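You operate a simulated robot arm through the tools that you are given. There is no shell and no other tool. Be economical: measure what you need, move in short steps, check, and stop when the job is done.

The job below is to be done with a simulated robot arm. You get a single attempt, and the scene is never put back.

JOB
Let the air back into the test case and open it.
Fine: open the case knob and hold Vent till the needle is at zero.

The check looks at the end state, three seconds after you hand in, the way a careful person would. Anything else that was tipped, shoved, dropped, spilled or broken makes it a failure.

ROBOT AND FRAMES
A 7-joint arm with a fingered hand on a trunk, on a base that drives. Base frame: it is fixed to the floor where the robot stands at the start and does not move with it; the origin is under the middle of the robot, x ahead of it, y to its left, z up; the surface under the hand at the start is at about z = 0.87. Readings come in m, rad, newtons and seconds.
With the tool pointing down near the work surface it reaches from about 0.32 to 0.76 m from the robot's upright axis, wherever it stands. Its first joint turns from -2.897 to 2.897 rad. Places, roughly: pump gauge [0.4, -0.3, 0.9]; test case [0.5, -0.1, 0.9]; test case knob [0.5, -0.1, 1]; test case lid [0.5, -0.1, 1]; test left latch [0.4, 0, 0.9]; test right latch [0.4, -0.2, 0.9]; white button [0.4, -0.4, 0.9]. Payload 4 kg.
The TCP is the grasp point between the finger pads, 0.026 m short of the fingertips. In the tool frame z runs along the fingers and y along their closing line. Largest opening 0.132 m; the body of the gripper starts 0.073 m behind the TCP. The gripper is a hand of 4 fingers: y runs from the thumb to the fingers, the wrist lies at [0, 0, -0.239] in the tool frame, and closing takes about 1.5 s.
Orientation is that of the tool frame in the base frame, as [roll, pitch, yaw] about the fixed x, y, z axes, in that order (R = Rz(yaw) Ry(pitch) Rx(roll)). With the fingers straight down and closing along the base's y, the tool's x points along the base's -x, its y along +y and its z along -z.

CONTROLS
- The arm moves only by the tool drive_tool. Its argument "steps" is a list of rows, each a list of 6 numbers: the shift along the tool's x, y, z in m, then the turn, a rotation vector about the tool's x, y, z in rad. In form: [[dx, dy, dz, ax, ay, az], ...]. A call has 1 to 12 rows; each row is the pose to reach, as a shift and turn from the pose commanded when the call began, along the tool's axes at that moment. "claw" is the opening in per cent of the stroke, from 0 (shut) to 100 (fully open), set as the call begins (left out, the last holds). Rows are played at 5 a second. More than 0.05 m and 0.15 rad between two rows, or a gripper value outside its range, and nothing of the call is played. Where a pose cannot be reached the arm comes as near as it can. A force on the tool above 90 N (or 10 N above the force at the start of the call, whichever is more), or a blocked arm, ends the call early, and 0.2 s more pass. Each finger travels about 0.072 m/s and halts on what it meets, pressing with about 23 N; the grip force reading is that of the motor and also rises with nothing between the fingers. The clock runs only during rows and for 0.2 s after the last one: add rows that repeat a pose to give the fingers time. It gives the time, the measured TCP pose, the force on the tool (base axes), the opening and the grip force at its end, in the units of the frame above (readings bear some noise), with the torque about the TCP (base axes, N m) and any sound that the robot's microphone picked up.
- Cameras (640 x 400 px; columns grow to the right, rows downward): "scene" is now at [0.0087, 0.1025, 1.562]; the picture's right is [-0.60, -0.80, 0.00], its down [-0.50, 0.38, -0.78] and it looks along [0.62, -0.47, -0.62] (base axes); focal length 276 px, centre (320, 200). "wrist" rides on the gripper at [0.068, 0.002, -0.097] in the tool frame; the picture's right is [-0.03, 1.00, 0.00], its down [-0.82, -0.02, -0.58] and it looks along [-0.58, -0.01, 0.82] (tool axes); focal length 270 px, centre (320, 200). There is no depth. A picture from a camera that has moved, and an enlarged one, comes with that camera's place and axes in the base frame and with its lens.
- snapshot(camera): a new picture of that camera. The clock stands still meanwhile.
- slide_trunk(by): slides the trunk up (or, below 0, down) by that many m; the arm and the scene camera ride with it, the base frame stays. It gives what a move gives, with no picture.
- steer(legs): drives the robot by 1 to 6 legs, each [ahead, turn to the left] in m and rad, along the robot's own axes; the way and the turn of a leg run together, so that a leg with both is an arc; at most 1.5 m and 3.142 rad a leg. The arm and the cameras ride along, it lands a little off, and it stops where it bumps. It gives what a move gives.
- set_fingers(finger1, finger2, finger3, thumb_bend): sets how far each is bent, from 0 (flat) to 1 (curled in); at 0.3 the hand is open as for a grip, at 0.7 the pads meet at the TCP. One left out holds its place. A second passes; each finger stops where it meets its share of the squeeze, and holds until it gets a number again. A gripper value or a shape takes the hand back. It gives what a move gives, with no picture; readings hold the bend of each and the force on the fingers (four entries, about 0 where the hand has none), thumb and palm.
- set_grasp(shape): the hand has 4 fingers and takes this shape, open, in about a second: jaw (thumb against the fingers, like two jaws); tri (thumb and two fingers); tip (a fingertip pinch); poke (one finger out to press); point (the index stretched); flat (the hand flat); cup (the hand cupped); fist (a fist). The gripper value then closes the fingers along that shape, each until it touches; the sizes above hold for jaw. It gives what a move gives, with no picture.
- aim_head(pan, tilt): turns the head with the scene camera to pan (to the left, within 2.705 rad either way) and tilt (down, from -0.506 to 1.204), counted from straight ahead of the robot. It gives what a move gives.
- zoom(camera, box): a new picture of the part [left, top, right, bottom] of that camera's present view, enlarged. The clock stands still meanwhile.
- sign_off(): hands the job in; it is judged then, once.

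Go step by step. Nothing tells you exact positions but the pictures and the camera data: compare them with the known pose of the tool, close in by small moves and look again before you grip or let go. The budget is 120 turns and 98 pictures, counting those below and the enlarged ones. Unless the task says otherwise, let go and move clear before handing in, and close with one line.

The tools are called after ">>>" as a command line: name --pt "numbers of a row" for each row, then --argument value for the rest, lists and objects as JSON in quotes. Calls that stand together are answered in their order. drive_tool: Moves the arm, as the interface text tells. Its arguments: {"type":"object","properties":{"steps":{"type":"array","items":{"type":"array","items":{"type":"number"}}},"claw":{"type":"number"}},"required":["steps"]} The other tools are called the same way: slide_trunk (by) slides the trunk up or down; set_grasp (shape) gives the hand a shape; set_fingers (finger1, finger2, finger3, thumb_bend) moves the fingers one by one; steer (legs) drives the base; aim_head (pan, tilt) turns the head that bears the scene camera; snapshot (camera) takes a picture; zoom (camera, box) takes an enlarged picture of a part of a camera's view; sign_off () hands the job in.

At the start:

```text
clock: 0.0
eef_pos: [0.413, 0.0204, 1.2949]
tcp_rot: [3.14, 0.0, -3.141]
wrist_force: [0.1, 0.0, 0.1]
ft_torque: [-0.01, 0.0, 0.0]
width: 0.1317
gripper_force: 0.1
shape: jaw
bend: [0.3, 0.3, 0.3, 0.3]
finger forces: [0.0, 0.1, 0.0, 0.1, 0.0, 0.0]
trunk travel left (down, up): [-0.525, 0.065]
robot x, y, heading: [-0.0047, 0.0009, -0.002]
head pan, tilt: [-0.644, 0.675]
```

scene: 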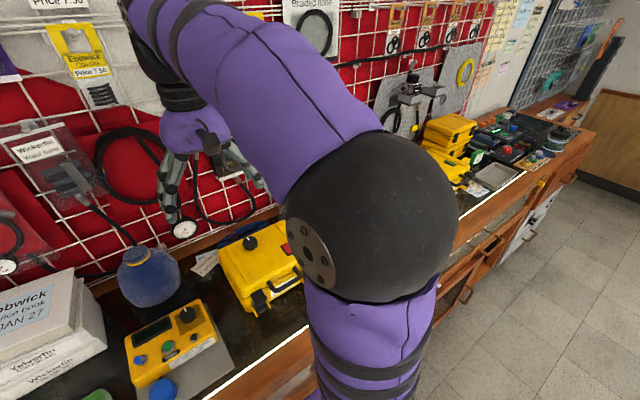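
wrist: 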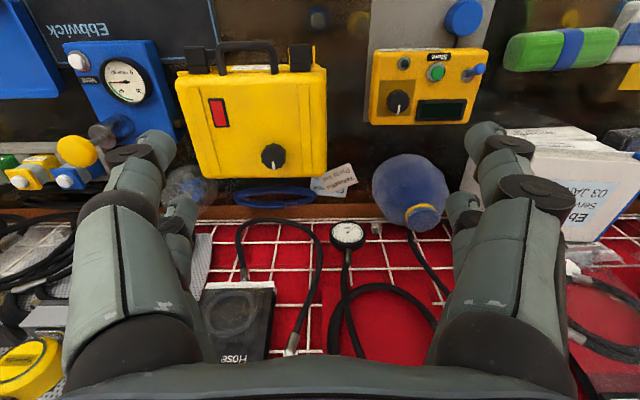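

I see the yellow test case with its knob, the blue pump box with gauge and white Vent button to its right. I'll take closer views of those before moving.

>>> zoom --camera "wrist" --box '[40, 20, 200, 120]'

>>> zoom --camera "wrist" --box '[160, 20, 360, 220]'

```text
4.00 times, centred on (120, 70) of wrist
camera zoom: at [0.3458, 0.0224, 1.391], right [0.03, 1.0, 0.0], down [0.82, -0.02, 0.58], along [0.58, -0.01, -0.82], focal length 1081 px, centre (1120, 720)
```

zoom: 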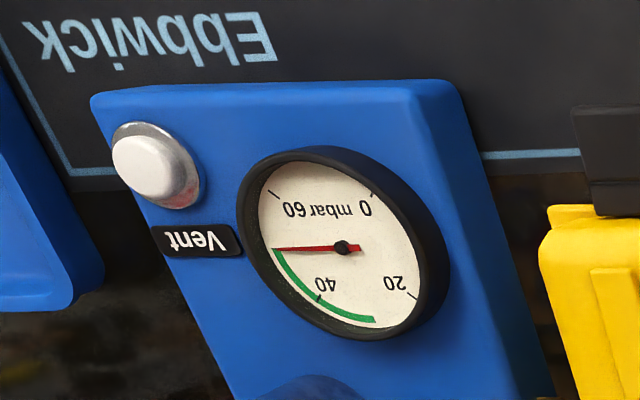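

```text
2.00 times, centred on (260, 120) of wrist
camera zoom: at [0.3458, 0.0224, 1.391], right [0.03, 1.0, 0.0], down [0.82, -0.02, 0.58], along [0.58, -0.01, -0.82], focal length 541 px, centre (440, 360)
```

zoom: 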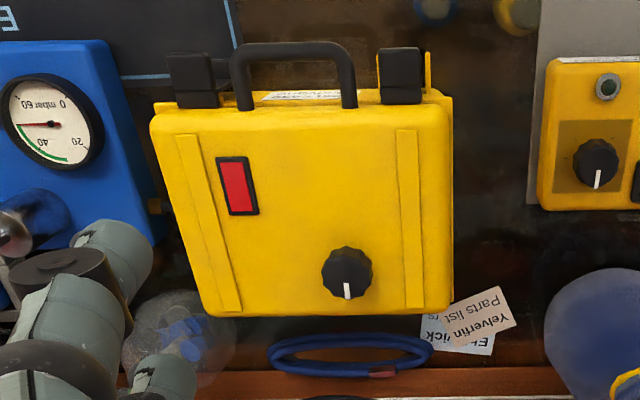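

The gauge reads about 47 mbar. Next I read the case's front and its label from the head camera.

>>> zoom --camera "scene" --box '[180, 210, 340, 330]'

>>> zoom --camera "wrist" --box '[170, 30, 340, 130]'

```text
3.33 times, centred on (260, 270) of scene
camera zoom: at [0.0087, 0.1025, 1.562], right [-0.6, -0.8, 0.0], down [-0.5, 0.38, -0.78], along [0.62, -0.47, -0.62], focal length 921 px, centre (520, -33)
```

zoom: 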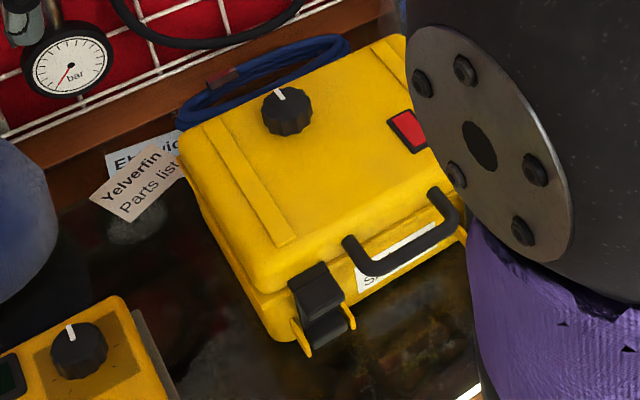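

```text
3.76 times, centred on (255, 80) of wrist
camera zoom: at [0.3458, 0.0224, 1.391], right [0.03, 1.0, 0.0], down [0.82, -0.02, 0.58], along [0.58, -0.01, -0.82], focal length 1018 px, centre (565, 652)
```

zoom: 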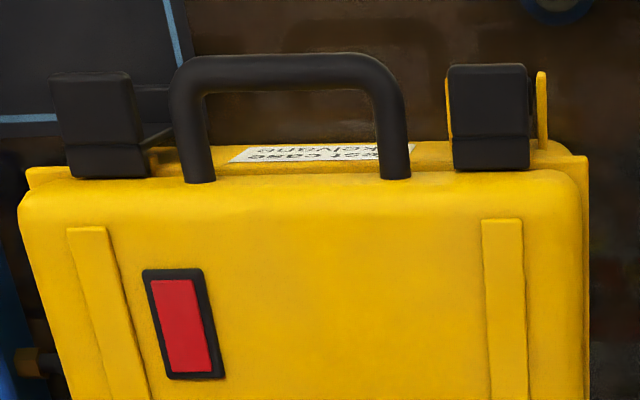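

The knob triangulates to about (0.533, -0.055, 1.00). I'll swing the hand right, over the pump, to measure the Vent button and see the case from another angle.

>>> drive_tool --pt "0.01 -0.05 0 0 0 0" --pt "0.02 -0.1 0 0 0 0" --pt "0.03 -0.15 0 0 0 0" --pt "0.04 -0.2 0 0 0 0" --pt "0.05 -0.25 0 0 0 0" --pt "0.06 -0.3 0 0 0 0"

>>> snapshot --camera "wrist"

>>> snapshot --camera "scene"

```text
refused: row 1 steps farther than a row can; nothing moved
```

```text
91 pictures are left
camera wrist: at [0.3458, 0.0224, 1.391], right [0.03, 1.0, 0.0], down [0.82, -0.02, 0.58], along [0.58, -0.01, -0.82], focal length 270 px, centre (320, 200)
```

wrist: 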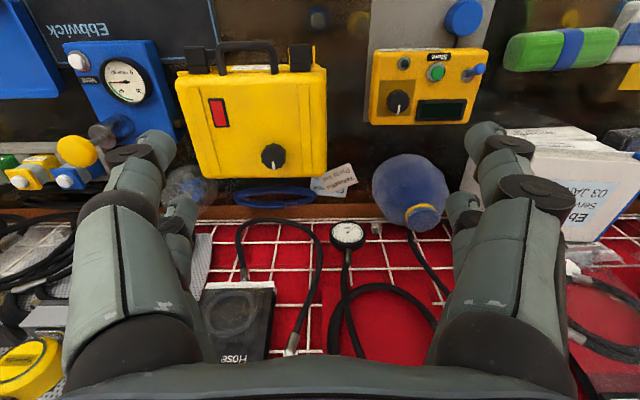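

```text
90 pictures are left
camera scene: at [0.0087, 0.1025, 1.562], right [-0.6, -0.8, 0.0], down [-0.5, 0.38, -0.78], along [0.62, -0.47, -0.62], focal length 276 px, centre (320, 200)
```

scene: 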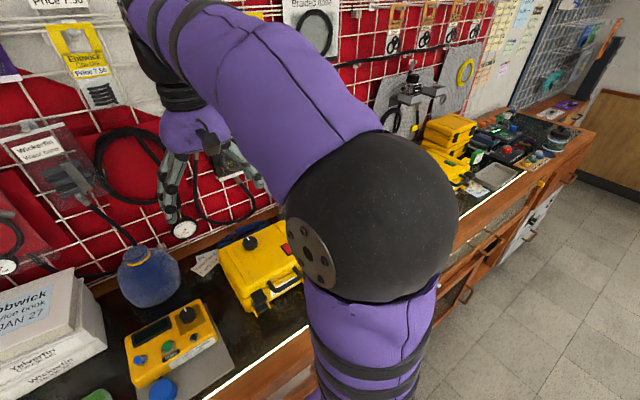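

The rows stepped slightly too far, so nothing moved. I'll repeat with smaller rows.

>>> drive_tool --pt "0.008 -0.045 0 0 0 0" --pt "0.016 -0.09 0 0 0 0" --pt "0.024 -0.135 0 0 0 0" --pt "0.032 -0.18 0 0 0 0" --pt "0.04 -0.225 0 0 0 0" --pt "0.048 -0.27 0 0 0 0" --pt "0.056 -0.315 0 0 0 0"

```text
clock: 1.6
eef_pos: [0.3572, -0.295, 1.2932]
tcp_rot: [3.141, 0.001, -3.141]
wrist_force: [0.0, -0.1, -0.7]
ft_torque: [-0.02, -0.02, -0.03]
width: 0.1321
gripper_force: 0.1
shape: jaw
bend: [0.3, 0.3, 0.3, 0.3]
finger forces: [0.1, 0.0, 0.0, 0.0, 0.0, 0.1]
trunk travel left (down, up): [-0.525, 0.065]
robot x, y, heading: [-0.0025, -0.0002, 0.0]
head pan, tilt: [-0.644, 0.675]
```

Now I look from the new vantage.

>>> snapshot --camera "wrist"

>>> snapshot --camera "scene"

```text
89 pictures are left
camera wrist: at [0.2903, -0.2949, 1.39], right [0.02, 1.0, 0.0], down [0.82, -0.02, 0.58], along [0.58, -0.01, -0.82], focal length 270 px, centre (320, 200)
```

wrist: 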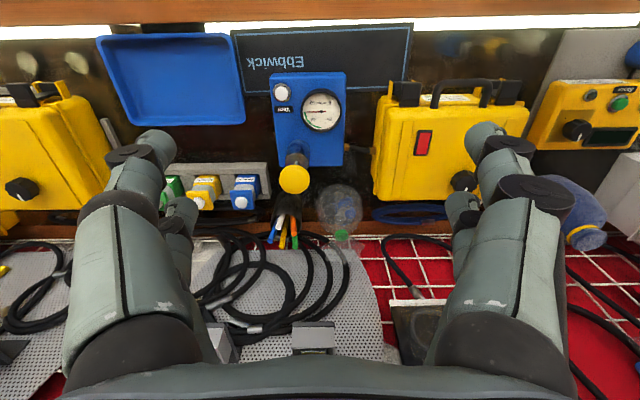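

```text
88 pictures are left
camera scene: at [0.0088, 0.102, 1.562], right [-0.6, -0.8, 0.0], down [-0.5, 0.38, -0.78], along [0.62, -0.47, -0.63], focal length 276 px, centre (320, 200)
```

scene: 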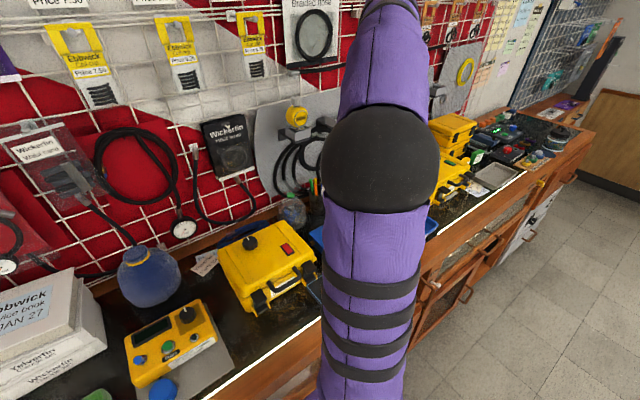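

The Vent button is at about (0.403, -0.361, 0.914). Next I read the case's front.

>>> zoom --camera "scene" --box '[210, 220, 330, 320]'

>>> zoom --camera "wrist" --box '[360, 60, 560, 220]'

>>> zoom --camera "wrist" --box '[230, 50, 390, 250]'

```text
4.00 times, centred on (270, 270) of scene
camera zoom: at [0.0088, 0.102, 1.562], right [-0.6, -0.8, 0.0], down [-0.5, 0.38, -0.78], along [0.62, -0.47, -0.63], focal length 1106 px, centre (520, -80)
```

zoom: 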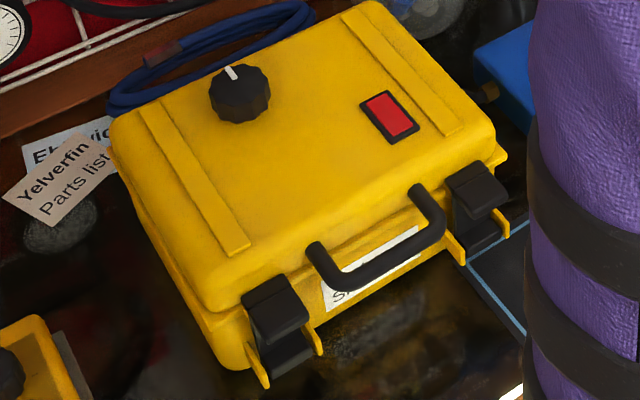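

```text
2.50 times, centred on (460, 140) of wrist
camera zoom: at [0.2903, -0.2949, 1.39], right [0.02, 1.0, 0.0], down [0.82, -0.02, 0.58], along [0.58, -0.01, -0.82], focal length 676 px, centre (-30, 350)
```

zoom: 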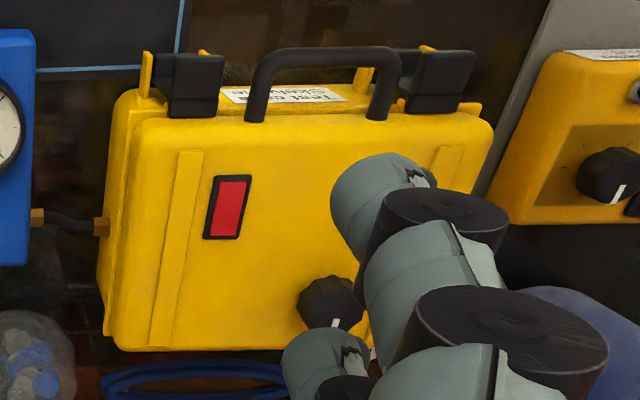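

```text
2.00 times, centred on (310, 150) of wrist
camera zoom: at [0.2903, -0.2949, 1.39], right [0.02, 1.0, 0.0], down [0.82, -0.02, 0.58], along [0.58, -0.01, -0.82], focal length 541 px, centre (340, 300)
```

zoom: 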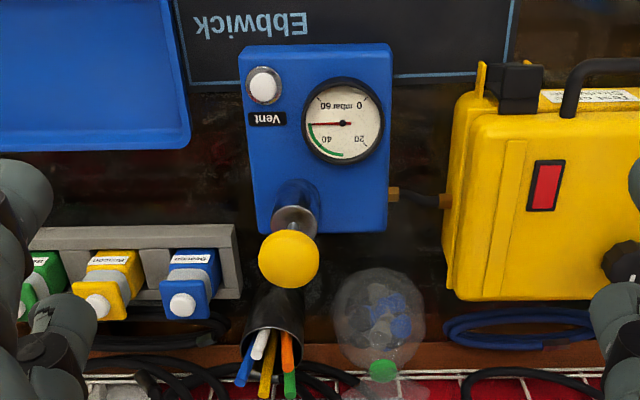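

The case's knob mark points to the wall and a hose runs to the pump. I'll bring the hand above the knob for a close look.

>>> drive_tool --pt "-0.022 0.03 0.02 0 0 0" --pt "-0.044 0.06 0.04 0 0 0" --pt "-0.066 0.09 0.06 0 0 0" --pt "-0.088 0.12 0.08 0 0 0" --pt "-0.11 0.15 0.1 0 0 0" --pt "-0.132 0.18 0.12 0 0 0" --pt "-0.154 0.21 0.14 0 0 0" --pt "-0.176 0.24 0.16 0 0 0"

>>> snapshot --camera "wrist"

>>> snapshot --camera "scene"

```text
clock: 3.4
eef_pos: [0.5331, -0.0557, 1.1347]
tcp_rot: [3.141, -0.001, 3.14]
wrist_force: [-0.2, 1.0, -1.0]
ft_torque: [-0.02, -0.04, -0.02]
width: 0.1319
gripper_force: 0.1
shape: jaw
bend: [0.3, 0.3, 0.3, 0.3]
finger forces: [0.0, 0.1, 0.0, 0.1, 0.0, 0.0]
trunk travel left (down, up): [-0.525, 0.065]
robot x, y, heading: [-0.0004, -0.0012, -0.003]
head pan, tilt: [-0.644, 0.675]
```

```text
84 pictures are left
camera wrist: at [0.4656, -0.0535, 1.2323], right [0.03, 1.0, 0.0], down [0.82, -0.02, 0.58], along [0.58, -0.01, -0.82], focal length 270 px, centre (320, 200)
```

wrist: 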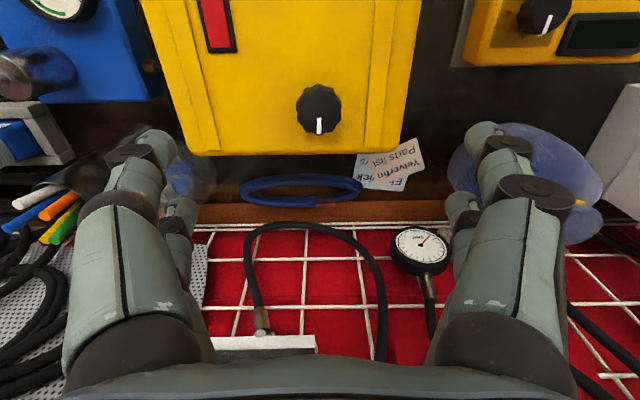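

```text
83 pictures are left
camera scene: at [0.009, 0.1026, 1.5619], right [-0.6, -0.8, 0.0], down [-0.5, 0.38, -0.78], along [0.62, -0.47, -0.62], focal length 276 px, centre (320, 200)
```

scene: 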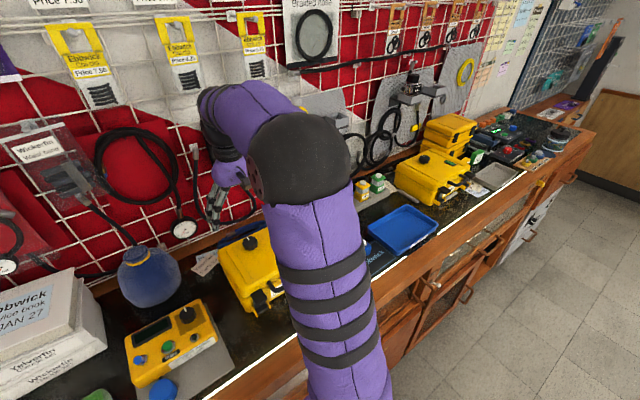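

The knob sits directly under the TCP at about (0.534, -0.056). I'll zoom in to read any markings.

>>> zoom --camera "wrist" --box '[240, 50, 400, 160]'

>>> zoom --camera "scene" --box '[390, 110, 510, 210]'

```text
3.64 times, centred on (320, 105) of wrist
camera zoom: at [0.4656, -0.0535, 1.2323], right [0.03, 1.0, 0.0], down [0.82, -0.02, 0.58], along [0.58, -0.01, -0.82], focal length 983 px, centre (320, 546)
```

zoom: 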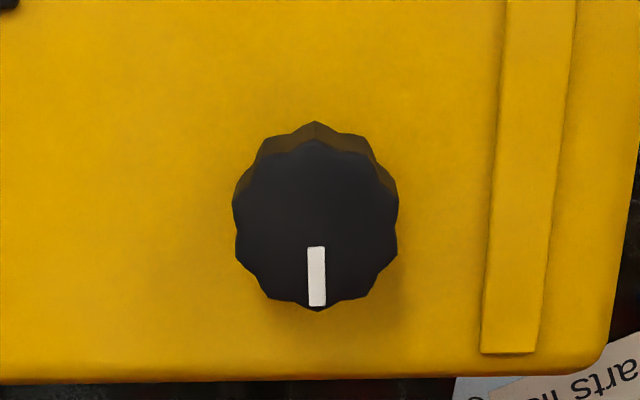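

```text
4.00 times, centred on (450, 160) of scene
camera zoom: at [0.009, 0.1026, 1.5619], right [-0.6, -0.8, 0.0], down [-0.5, 0.38, -0.78], along [0.62, -0.47, -0.62], focal length 1106 px, centre (-200, 360)
```

zoom: 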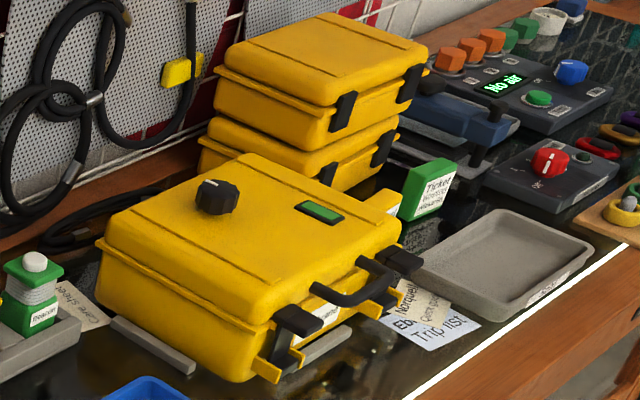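

A second identical case nearby is the reference: green window, latches swung up and out, and a different knob angle. I'll zoom in on it.

>>> zoom --camera "scene" --box '[430, 145, 470, 170]'

>>> zoom --camera "scene" --box '[450, 165, 500, 210]'

```text
16.00 times, centred on (450, 158) of scene
camera zoom: at [0.009, 0.1026, 1.5619], right [-0.6, -0.8, 0.0], down [-0.5, 0.38, -0.78], along [0.62, -0.47, -0.62], focal length 4422 px, centre (-1760, 880)
```

zoom: 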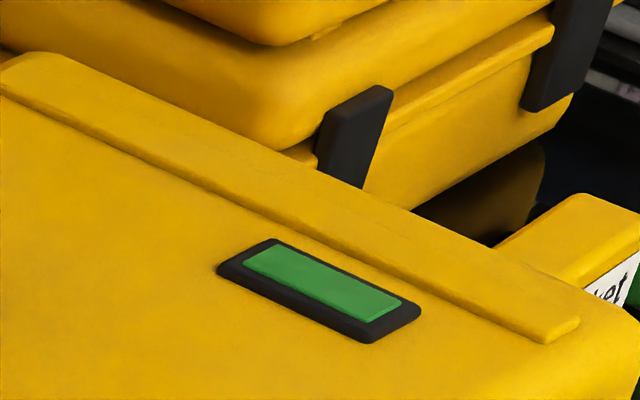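

```text
8.89 times, centred on (475, 188) of scene
camera zoom: at [0.009, 0.1026, 1.5619], right [-0.6, -0.8, 0.0], down [-0.5, 0.38, -0.78], along [0.62, -0.47, -0.62], focal length 2457 px, centre (-1058, 311)
```

zoom: 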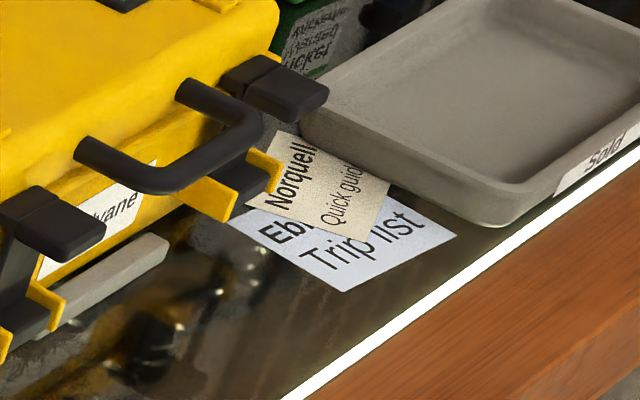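

I need the reference knob's mark itself, which lies further left in the frame.

>>> zoom --camera "scene" --box '[409, 148, 441, 168]'

```text
16.00 times, centred on (425, 158) of scene
camera zoom: at [0.009, 0.1026, 1.5619], right [-0.6, -0.8, 0.0], down [-0.5, 0.38, -0.78], along [0.62, -0.47, -0.62], focal length 4422 px, centre (-1360, 872)
```

zoom: 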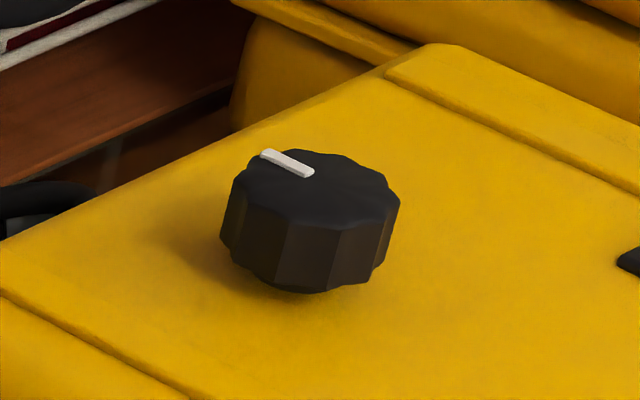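

The reference knob gives no turn direction, so I'll try anticlockwise as for any valve. First I pre-turn the hand clockwise and come down around the knob.

>>> drive_tool --pt "0 0 0.01 0 0 0.13" --pt "0 0 0.02 0 0 0.26" --pt "0 0 0.03 0 0 0.39" --pt "0 0 0.04 0 0 0.52" --pt "0 0 0.055 0 0 0.65" --pt "0 0 0.07 0 0 0.78" --pt "0 0 0.085 0 0 0.9" --pt "0 0 0.1 0 0 0.9"

>>> snapshot --camera "wrist"

>>> snapshot --camera "scene"

```text
clock: 5.2
eef_pos: [0.5325, -0.0526, 1.0339]
tcp_rot: [3.141, -0.001, 2.24]
wrist_force: [-0.3, 0.2, 0.3]
ft_torque: [0.05, -0.01, 0.01]
width: 0.1319
gripper_force: 0.1
shape: jaw
bend: [0.3, 0.3, 0.3, 0.3]
finger forces: [0.0, 0.0, 0.0, 0.0, 0.0, 0.1]
trunk travel left (down, up): [-0.525, 0.065]
robot x, y, heading: [-0.0004, 0.0017, -0.001]
head pan, tilt: [-0.644, 0.675]
```

```text
77 pictures are left
camera wrist: at [0.4934, 0.0015, 1.1305], right [0.8, 0.6, 0.0], down [0.49, -0.65, 0.58], along [0.35, -0.46, -0.82], focal length 270 px, centre (320, 200)
```

wrist: 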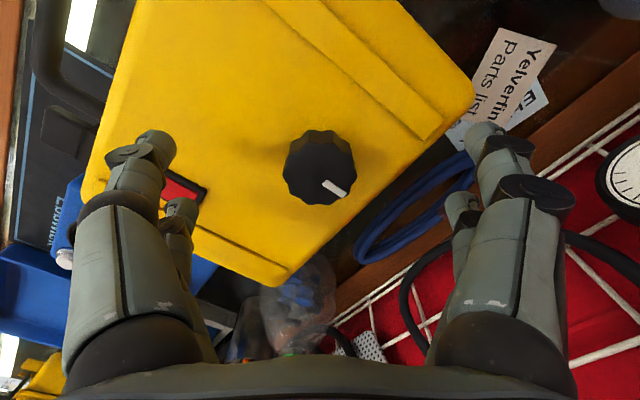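

```text
76 pictures are left
camera scene: at [0.0088, 0.1025, 1.562], right [-0.6, -0.8, 0.0], down [-0.5, 0.38, -0.78], along [0.62, -0.47, -0.62], focal length 276 px, centre (320, 200)
```

scene: 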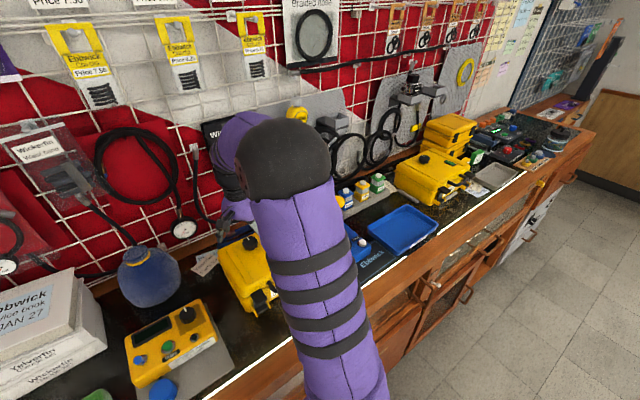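

The knob is centred between the fingers. I'll check the heights from the side in the scene camera before descending.

>>> zoom --camera "scene" --box '[200, 180, 300, 260]'

```text
5.00 times, centred on (250, 220) of scene
camera zoom: at [0.0088, 0.1025, 1.562], right [-0.6, -0.8, 0.0], down [-0.5, 0.38, -0.78], along [0.62, -0.47, -0.62], focal length 1382 px, centre (670, 100)
```

zoom: 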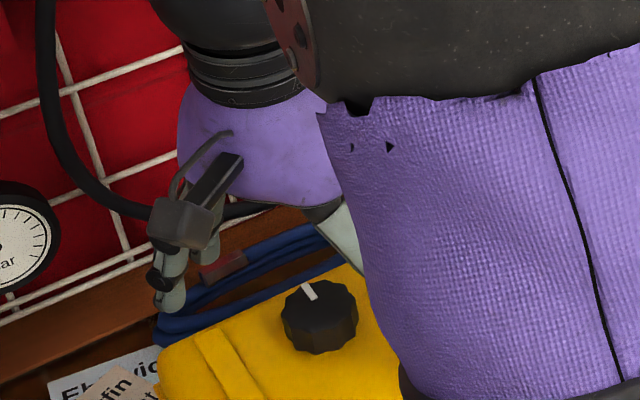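

Clear all round. I descend 2 cm so the pads straddle the knob and close gently.

>>> drive_tool --pt "0 0 0.012 0 0 0" --pt "0 0 0.022 0 0 0" --pt "0 0 0.022 0 0 0"

>>> drive_tool --pt "0 0 0 0 0 0" --pt "0 0 0 0 0 0" --pt "0 0 0 0 0 0" --pt "0 0 0 0 0 0" --pt "0 0 0 0 0 0" --pt "0 0 0 0 0 0" --pt "0 0 0 0 0 0" --pt "0 0 0 0 0 0" --claw 15

>>> snapshot --camera "wrist"

```text
clock: 6.0
eef_pos: [0.5326, -0.0537, 1.0128]
tcp_rot: [-3.141, 0.0, 2.24]
wrist_force: [-0.5, 0.2, 0.2]
ft_torque: [-0.01, 0.01, -0.01]
width: 0.1319
gripper_force: 0.0
shape: jaw
bend: [0.3, 0.3, 0.3, 0.3]
finger forces: [0.1, 0.0, 0.1, 0.0, 0.0, 0.0]
trunk travel left (down, up): [-0.525, 0.065]
robot x, y, heading: [-0.0031, 0.0002, 0.004]
head pan, tilt: [-0.644, 0.675]
```

```text
clock: 7.8
eef_pos: [0.5336, -0.0543, 1.0129]
tcp_rot: [-3.14, 0.0, 2.241]
wrist_force: [1.4, 0.3, 2.5]
ft_torque: [0.0, -0.04, 0.04]
width: 0.0211
gripper_force: 0.1
shape: jaw
bend: [0.73, 0.72, 0.72, 0.7]
finger forces: [0.0, 2.0, 1.2, 0.0, 0.0, 0.0]
trunk travel left (down, up): [-0.525, 0.065]
robot x, y, heading: [0.0014, 0.0025, -0.003]
head pan, tilt: [-0.644, 0.675]
```

```text
74 pictures are left
camera wrist: at [0.4923, 0.0009, 1.1096], right [0.8, 0.6, 0.0], down [0.49, -0.65, 0.58], along [0.35, -0.46, -0.82], focal length 270 px, centre (320, 200)
```

wrist: 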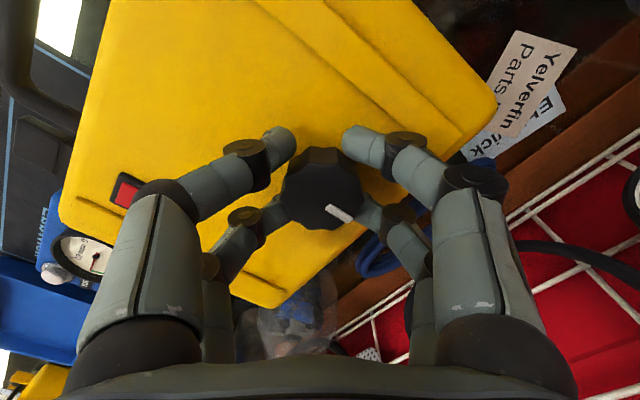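

Four fingers surround the knob, but the grip is slightly off-centre along tool x. I'll reopen a bit, shift 4 mm, and close firmly.

>>> drive_tool --pt "0 0 0 0 0 0" --pt "0 0 0 0 0 0" --pt "0 0 0 0 0 0" --pt "-0.004 0 0.002 0 0 0" --pt "-0.004 0 0.002 0 0 0" --claw 45

>>> drive_tool --pt "0 0 0 0 0 0" --pt "0 0 0 0 0 0" --pt "0 0 0 0 0 0" --pt "0 0 0 0 0 0" --pt "0 0 0 0 0 0" --pt "0 0 0 0 0 0" --claw 0

>>> snapshot --camera "wrist"

```text
clock: 9.0
eef_pos: [0.5363, -0.0573, 1.011]
tcp_rot: [3.141, -0.001, 2.241]
wrist_force: [-0.1, 0.3, 1.1]
ft_torque: [0.01, 0.02, 0.0]
width: 0.0588
gripper_force: 0.1
shape: jaw
bend: [0.73, 0.73, 0.73, 0.7]
finger forces: [0.0, 0.0, 0.0, 0.0, 0.1, 0.0]
trunk travel left (down, up): [-0.525, 0.065]
robot x, y, heading: [-0.0019, -0.0002, -0.001]
head pan, tilt: [-0.644, 0.675]
```

```text
clock: 10.4
eef_pos: [0.5352, -0.0572, 1.01]
tcp_rot: [-3.141, 0.001, 2.239]
wrist_force: [1.0, -0.6, -4.4]
ft_torque: [0.02, -0.02, 0.1]
width: 0.0143
gripper_force: 23.2
shape: jaw
bend: [0.73, 0.73, 0.72, 0.7]
finger forces: [22.8, 19.2, 19.1, 0.0, 18.0, 0.0]
trunk travel left (down, up): [-0.525, 0.065]
robot x, y, heading: [-0.0024, 0.0, 0.0]
head pan, tilt: [-0.644, 0.675]
```

```text
73 pictures are left
camera wrist: at [0.4952, -0.0028, 1.107], right [0.8, 0.6, 0.0], down [0.49, -0.65, 0.58], along [0.35, -0.46, -0.82], focal length 270 px, centre (320, 200)
```

wrist: 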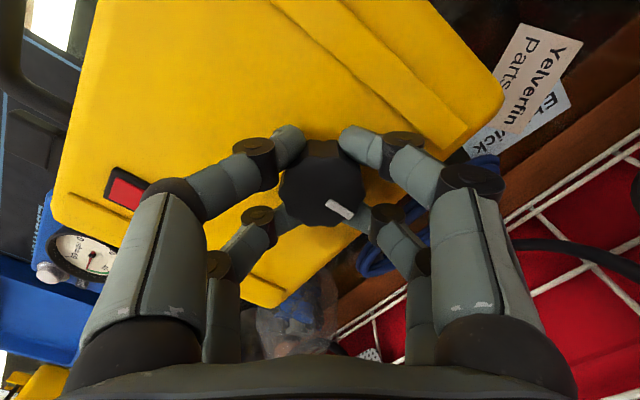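

All fingers grip the knob now. I turn it anticlockwise, watching torque and sound.

>>> drive_tool --pt "0 0 0 0 0 -0.14" --pt "0 0 0 0 0 -0.28" --pt "0 0 0 0 0 -0.42" --pt "0 0 0 0 0 -0.56" --pt "0 0 0 0 0 -0.7" --pt "0 0 0 0 0 -0.84"

>>> snapshot --camera "wrist"

```text
clock: 11.8
eef_pos: [0.5365, -0.0574, 1.0108]
tcp_rot: [3.141, 0.001, 3.085]
wrist_force: [3.4, 0.9, -2.2]
ft_torque: [0.0, -0.04, -0.03]
width: 0.0141
gripper_force: 23.6
shape: jaw
bend: [0.73, 0.73, 0.72, 0.7]
finger forces: [22.3, 22.0, 18.8, 0.1, 19.3, 0.1]
trunk travel left (down, up): [-0.525, 0.065]
robot x, y, heading: [-0.0002, 0.0001, -0.003]
head pan, tilt: [-0.644, 0.675]
```

```text
72 pictures are left
camera wrist: at [0.4691, -0.0514, 1.1068], right [0.08, 1.0, 0.0], down [0.81, -0.07, 0.58], along [0.58, -0.05, -0.82], focal length 270 px, centre (320, 200)
```

wrist: 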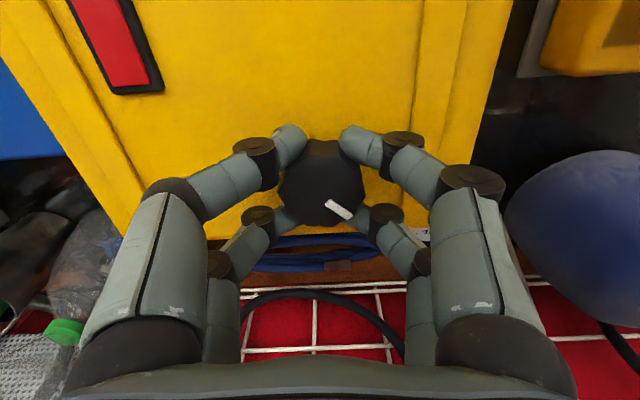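

The knob turns freely with the hand, with little torque. I continue anticlockwise.

>>> drive_tool --pt "0 0 0 0 0 -0.14" --pt "0 0 0 0 0 -0.28" --pt "0 0 0 0 0 -0.42" --pt "0 0 0 0 0 -0.56" --pt "0 0 0 0 0 -0.7" --pt "0 0 0 0 0 -0.84"

>>> snapshot --camera "wrist"

```text
clock: 13.2
eef_pos: [0.5366, -0.0561, 1.0105]
tcp_rot: [3.141, 0.0, -2.358]
wrist_force: [6.5, 8.0, -1.3]
ft_torque: [0.11, -0.14, -0.3]
width: 0.0134
gripper_force: 23.1
shape: jaw
bend: [0.73, 0.73, 0.72, 0.7]
finger forces: [19.0, 30.7, 18.3, 0.0, 21.9, 0.1]
trunk travel left (down, up): [-0.525, 0.065]
robot x, y, heading: [-0.0014, 0.0006, 0.003]
head pan, tilt: [-0.644, 0.675]
```

```text
71 pictures are left
camera wrist: at [0.488, -0.103, 1.1067], right [-0.69, 0.73, 0.0], down [0.59, 0.56, 0.58], along [0.42, 0.4, -0.82], focal length 270 px, centre (320, 200)
```

wrist: 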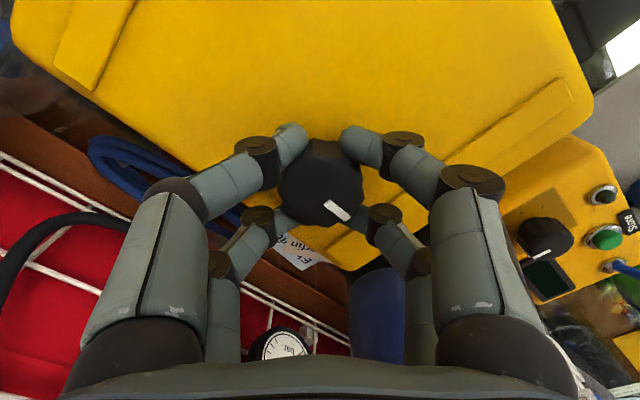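

Torque rose at roughly 90°, so the knob has reached its stop with the mark toward +y. I release and rise straight up.

>>> drive_tool --pt "0 0 0 0 0 0.03" --pt "0 0 0 0 0 0.03" --pt "0 0 0 0 0 0.03" --pt "0 0 0 0 0 0.03" --pt "0 0 0 0 0 0.03" --pt "0 0 0 0 0 0.03" --pt "0 0 -0.03 0 0 0.03" --pt "0 0 -0.07 0 0 0.03" --pt "0 0 -0.11 0 0 0.03" --pt "0 0 -0.15 0 0 0.03" --claw 100

>>> snapshot --camera "wrist"

>>> snapshot --camera "scene"

```text
clock: 15.4
eef_pos: [0.5357, -0.0593, 1.1594]
tcp_rot: [3.141, 0.0, -2.391]
wrist_force: [0.3, 0.4, 0.3]
ft_torque: [-0.04, 0.01, -0.04]
width: 0.1319
gripper_force: 0.0
shape: jaw
bend: [0.3, 0.3, 0.3, 0.3]
finger forces: [0.0, 0.0, 0.0, 0.0, 0.0, 0.0]
trunk travel left (down, up): [-0.525, 0.065]
robot x, y, heading: [0.0001, -0.0021, -0.003]
head pan, tilt: [-0.644, 0.675]
```

```text
70 pictures are left
camera wrist: at [0.4855, -0.1033, 1.2568], right [-0.66, 0.75, 0.0], down [0.61, 0.54, 0.58], along [0.43, 0.38, -0.82], focal length 270 px, centre (320, 200)
```

wrist: 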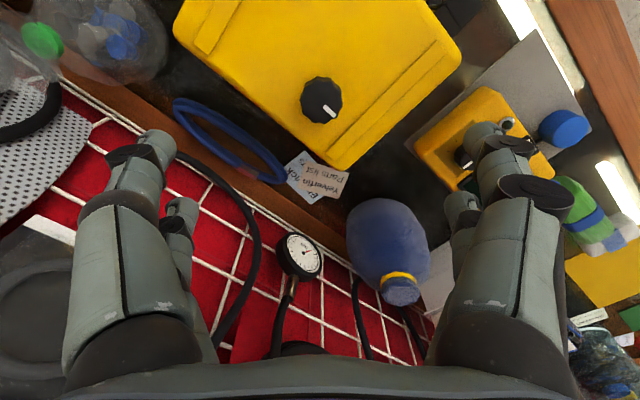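

```text
69 pictures are left
camera scene: at [0.0086, 0.1025, 1.5619], right [-0.6, -0.8, 0.0], down [-0.5, 0.38, -0.78], along [0.62, -0.47, -0.62], focal length 276 px, centre (320, 200)
```

scene: 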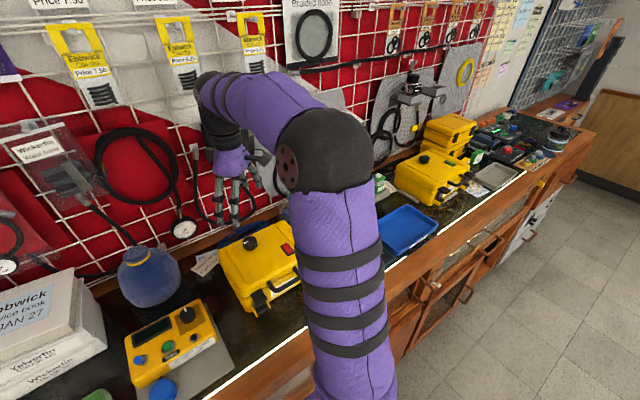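

The knob mark has moved about 90°. Now I form the poke shape and carry the hand over the Vent button, turning it back to face the wall.

>>> set_grasp --shape "poke"

>>> drive_tool --pt "0.038 -0.016 0.003 0 0 0.094" --pt "0.076 -0.0325 0.006 0 0 0.188" --pt "0.114 -0.049 0.009 0 0 0.281" --pt "0.152 -0.065 0.012 0 0 0.375" --pt "0.19 -0.081 0.015 0 0 0.469" --pt "0.228 -0.0975 0.018 0 0 0.563" --pt "0.265 -0.114 0.021 0 0 0.656" --pt "0.303 -0.13 0.024 0 0 0.75"

>>> snapshot --camera "wrist"

>>> snapshot --camera "scene"

```text
clock: 16.3
eef_pos: [0.5356, -0.0576, 1.1596]
tcp_rot: [3.141, 0.0, -2.392]
wrist_force: [0.7, 0.2, 0.1]
ft_torque: [-0.04, 0.01, 0.0]
width: 0.0
gripper_force: 0.1
shape: poke
bend: [1.0, 1.0, 1.0, 0.34]
finger forces: [0.0, 0.1, 0.0, 0.0, 0.0, 0.1]
trunk travel left (down, up): [-0.525, 0.065]
robot x, y, heading: [-0.0001, -0.0021, 0.0]
head pan, tilt: [-0.644, 0.675]
```

```text
clock: 18.1
eef_pos: [0.4024, -0.3586, 1.1356]
tcp_rot: [3.141, 0.0, 3.14]
wrist_force: [-0.1, -0.3, -0.3]
ft_torque: [0.02, 0.01, 0.01]
width: 0.0
gripper_force: 0.1
shape: poke
bend: [1.0, 1.0, 1.0, 0.34]
finger forces: [0.1, 0.0, 0.0, 0.0, 0.0, 0.1]
trunk travel left (down, up): [-0.525, 0.065]
robot x, y, heading: [-0.0016, -0.0012, -0.0]
head pan, tilt: [-0.644, 0.675]
```

```text
68 pictures are left
camera wrist: at [0.3356, -0.3573, 1.2319], right [0.03, 1.0, 0.0], down [0.82, -0.02, 0.58], along [0.58, -0.01, -0.82], focal length 270 px, centre (320, 200)
```

wrist: 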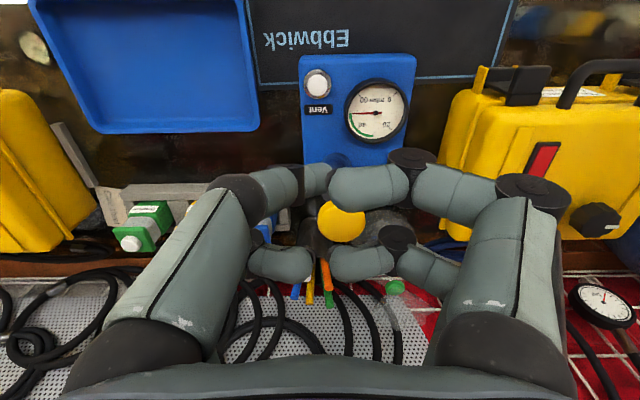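

```text
67 pictures are left
camera scene: at [0.0087, 0.1023, 1.562], right [-0.6, -0.8, 0.0], down [-0.5, 0.38, -0.78], along [0.62, -0.47, -0.62], focal length 276 px, centre (320, 200)
```

scene: 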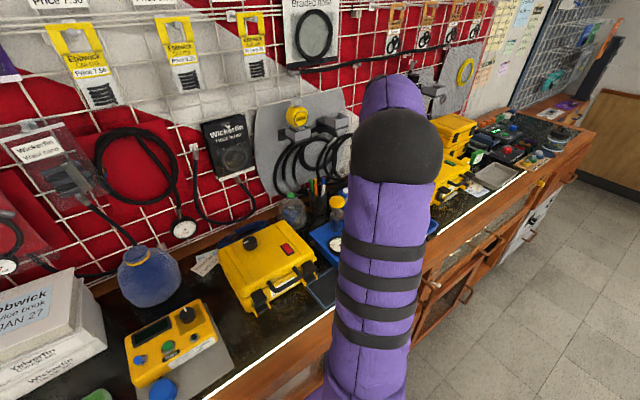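

I want to see which digit sticks out and where its tip is.

>>> zoom --camera "wrist" --box '[220, 40, 460, 290]'

>>> zoom --camera "wrist" --box '[290, 50, 420, 150]'

```text
1.60 times, centred on (340, 165) of wrist
camera zoom: at [0.3356, -0.3573, 1.2319], right [0.03, 1.0, 0.0], down [0.82, -0.02, 0.58], along [0.58, -0.01, -0.82], focal length 432 px, centre (288, 256)
```

zoom: 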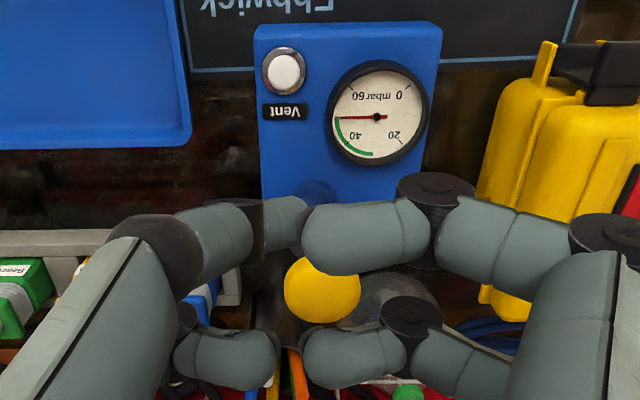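

```text
4.00 times, centred on (355, 100) of wrist
camera zoom: at [0.3356, -0.3573, 1.2319], right [0.03, 1.0, 0.0], down [0.82, -0.02, 0.58], along [0.58, -0.01, -0.82], focal length 1081 px, centre (180, 600)
```

zoom: 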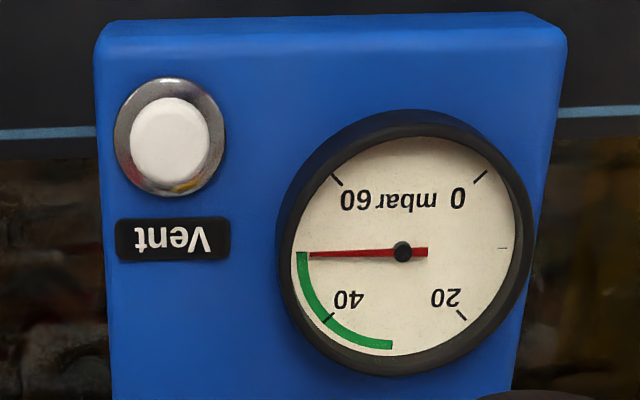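

One digit (upper left in the picture) extends below the curled ones. I'll lower to about 3 cm above the button and check alignment.

>>> drive_tool --pt "0.002 0.001 0.04 0 0 0" --pt "0.004 0.002 0.08 0 0 0" --pt "0.005 0.003 0.12 0 0 0" --pt "0.005 0.004 0.15 0 0 0" --pt "0.005 0.004 0.165 0 0 0"

>>> snapshot --camera "wrist"

>>> zoom --camera "scene" --box '[280, 180, 400, 270]'

```text
clock: 19.3
eef_pos: [0.3986, -0.3558, 0.9712]
tcp_rot: [3.141, 0.0, -3.141]
wrist_force: [0.3, 0.9, 0.7]
ft_torque: [-0.01, -0.01, -0.01]
width: 0.0
gripper_force: 0.1
shape: poke
bend: [1.0, 1.0, 1.0, 0.34]
finger forces: [0.1, 0.0, 0.1, 0.0, 0.1, 0.0]
trunk travel left (down, up): [-0.525, 0.065]
robot x, y, heading: [-0.002, 0.0006, -0.001]
head pan, tilt: [-0.644, 0.675]
```

```text
64 pictures are left
camera wrist: at [0.331, -0.3547, 1.0674], right [0.03, 1.0, 0.0], down [0.82, -0.02, 0.58], along [0.58, -0.01, -0.82], focal length 270 px, centre (320, 200)
```

wrist: 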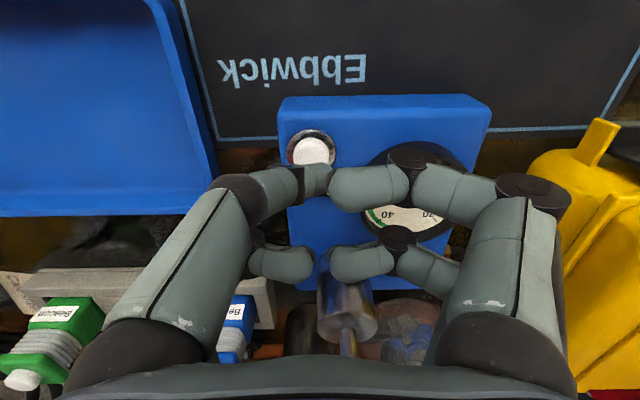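

```text
4.44 times, centred on (340, 225) of scene
camera zoom: at [0.0088, 0.1023, 1.562], right [-0.6, -0.8, 0.0], down [-0.5, 0.38, -0.78], along [0.62, -0.47, -0.62], focal length 1228 px, centre (231, 89)
```

zoom: 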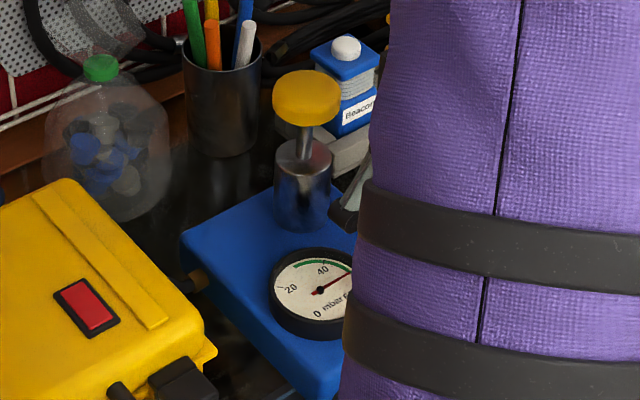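

The gauge is visible in the scene camera, so I can watch it during the press. I'll check the fingertip against the button.

>>> zoom --camera "wrist" --box '[240, 110, 400, 210]'

```text
4.00 times, centred on (320, 160) of wrist
camera zoom: at [0.331, -0.3547, 1.0674], right [0.03, 1.0, 0.0], down [0.82, -0.02, 0.58], along [0.58, -0.01, -0.82], focal length 1081 px, centre (320, 360)
```

zoom: 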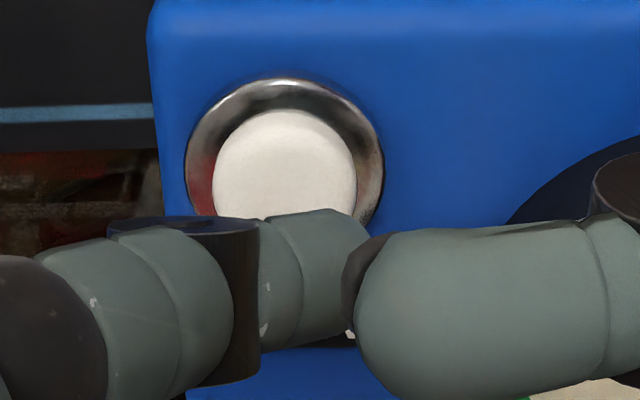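

The tip is about 5 mm left of the button centre (+y). I shift and descend in small steps until contact.

>>> drive_tool --pt "0 -0.005 0.005 0 0 0" --pt "0 -0.005 0.01 0 0 0" --pt "0 -0.005 0.015 0 0 0" --pt "0 -0.005 0.02 0 0 0" --pt "0 -0.005 0.024 0 0 0"

>>> zoom --camera "wrist" --box '[220, 90, 460, 240]'

>>> zoom --camera "scene" --box '[280, 180, 400, 270]'

```text
clock: 20.5
eef_pos: [0.3975, -0.3593, 0.948]
tcp_rot: [-3.14, 0.002, 3.141]
wrist_force: [-0.9, -0.4, 1.7]
ft_torque: [-0.01, 0.01, 0.02]
width: 0.0
gripper_force: 0.0
shape: poke
bend: [1.0, 1.0, 1.0, 0.34]
finger forces: [0.0, 0.0, 0.1, 0.0, 2.1, 0.0]
trunk travel left (down, up): [-0.525, 0.065]
robot x, y, heading: [-0.0019, -0.002, -0.004]
head pan, tilt: [-0.644, 0.675]
```

```text
2.67 times, centred on (340, 165) of wrist
camera zoom: at [0.3306, -0.3586, 1.0445], right [0.03, 1.0, 0.0], down [0.82, -0.02, 0.58], along [0.58, -0.02, -0.82], focal length 721 px, centre (267, 293)
```

zoom: 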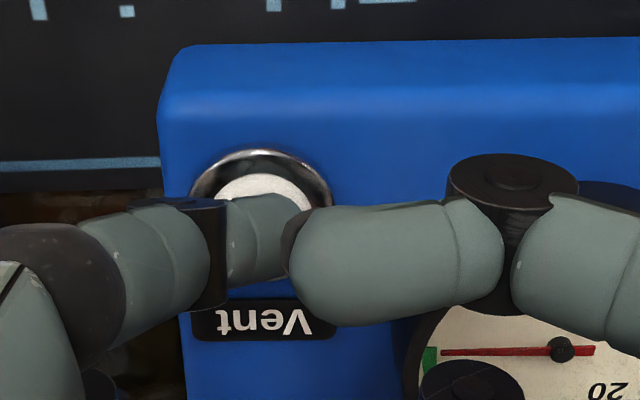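

```text
4.44 times, centred on (340, 225) of scene
camera zoom: at [0.0086, 0.1026, 1.562], right [-0.6, -0.8, 0.0], down [-0.5, 0.38, -0.78], along [0.62, -0.47, -0.62], focal length 1228 px, centre (231, 89)
```

zoom: 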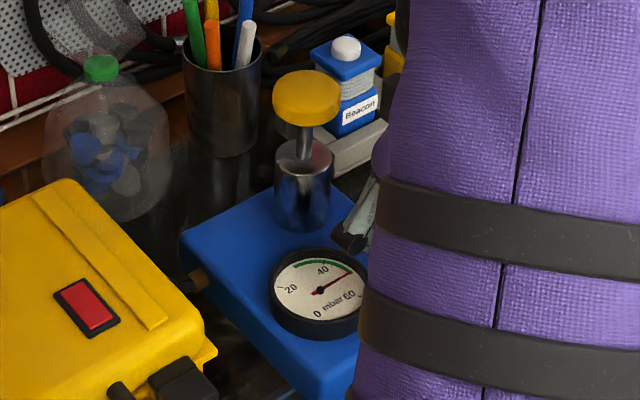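

The thumb registers 2 N, so it touches the button. I press further and hold.

>>> drive_tool --pt "0 0 0.003 0 0 0" --pt "0 0 0.006 0 0 0" --pt "0 0 0.006 0 0 0" --pt "0 0 0.006 0 0 0" --pt "0 0 0.006 0 0 0"

>>> zoom --camera "scene" --box '[280, 180, 400, 270]'

```text
clock: 21.7
eef_pos: [0.3994, -0.3613, 0.9417]
tcp_rot: [-3.14, 0.001, 3.141]
wrist_force: [1.9, -4.7, 18.7]
ft_torque: [-0.12, -0.01, -0.04]
width: 0.0
gripper_force: 0.0
shape: poke
bend: [1.0, 1.0, 1.0, 0.34]
finger forces: [0.0, 0.0, 0.0, 0.0, 19.1, 0.0]
trunk travel left (down, up): [-0.525, 0.065]
robot x, y, heading: [-0.0001, 0.0021, 0.003]
head pan, tilt: [-0.644, 0.675]
heard: click
```

```text
4.44 times, centred on (340, 225) of scene
camera zoom: at [0.0078, 0.1029, 1.5621], right [-0.6, -0.8, 0.0], down [-0.5, 0.38, -0.78], along [0.62, -0.47, -0.62], focal length 1228 px, centre (231, 89)
```

zoom: 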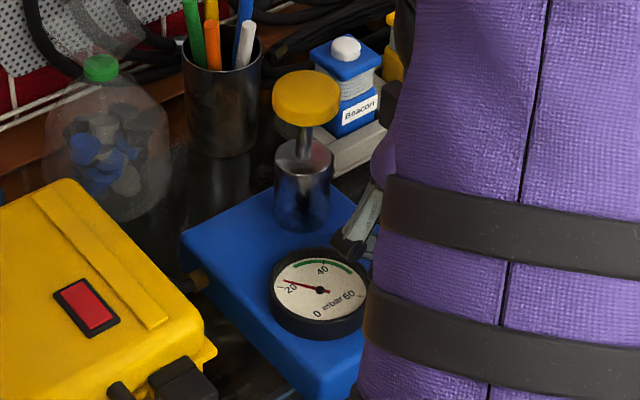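

The click was the button, and the needle has dropped to about 22. I keep holding.

>>> drive_tool --pt "0 0 0 0 0 0" --pt "0 0 0 0 0 0" --pt "0 0 0 0 0 0" --pt "0 0 0 0 0 0" --pt "0 0 0 0 0 0" --pt "0 0 0 0 0 0" --pt "0 0 0 0 0 0" --pt "0 0 0 0 0 0" --pt "0 0 0 0 0 0" --pt "0 0 0 0 0 0" --pt "0 0 0 0 0 0" --pt "0 0 0 0 0 0"

>>> zoom --camera "scene" --box '[280, 180, 400, 270]'

```text
clock: 24.3
eef_pos: [0.3981, -0.3601, 0.9423]
tcp_rot: [-3.139, 0.003, 3.14]
wrist_force: [4.7, -5.7, 22.1]
ft_torque: [-0.15, -0.14, -0.02]
width: 0.0
gripper_force: 0.0
shape: poke
bend: [1.0, 1.0, 1.0, 0.34]
finger forces: [0.1, 0.1, 0.0, 0.0, 22.0, 0.0]
trunk travel left (down, up): [-0.525, 0.065]
robot x, y, heading: [0.001, -0.0003, -0.001]
head pan, tilt: [-0.644, 0.675]
```

```text
4.44 times, centred on (340, 225) of scene
camera zoom: at [0.008, 0.1029, 1.562], right [-0.6, -0.8, 0.0], down [-0.5, 0.38, -0.78], along [0.62, -0.47, -0.62], focal length 1228 px, centre (231, 89)
```

zoom: 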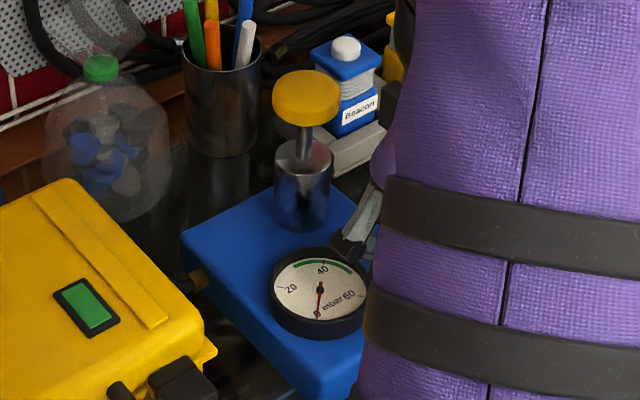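

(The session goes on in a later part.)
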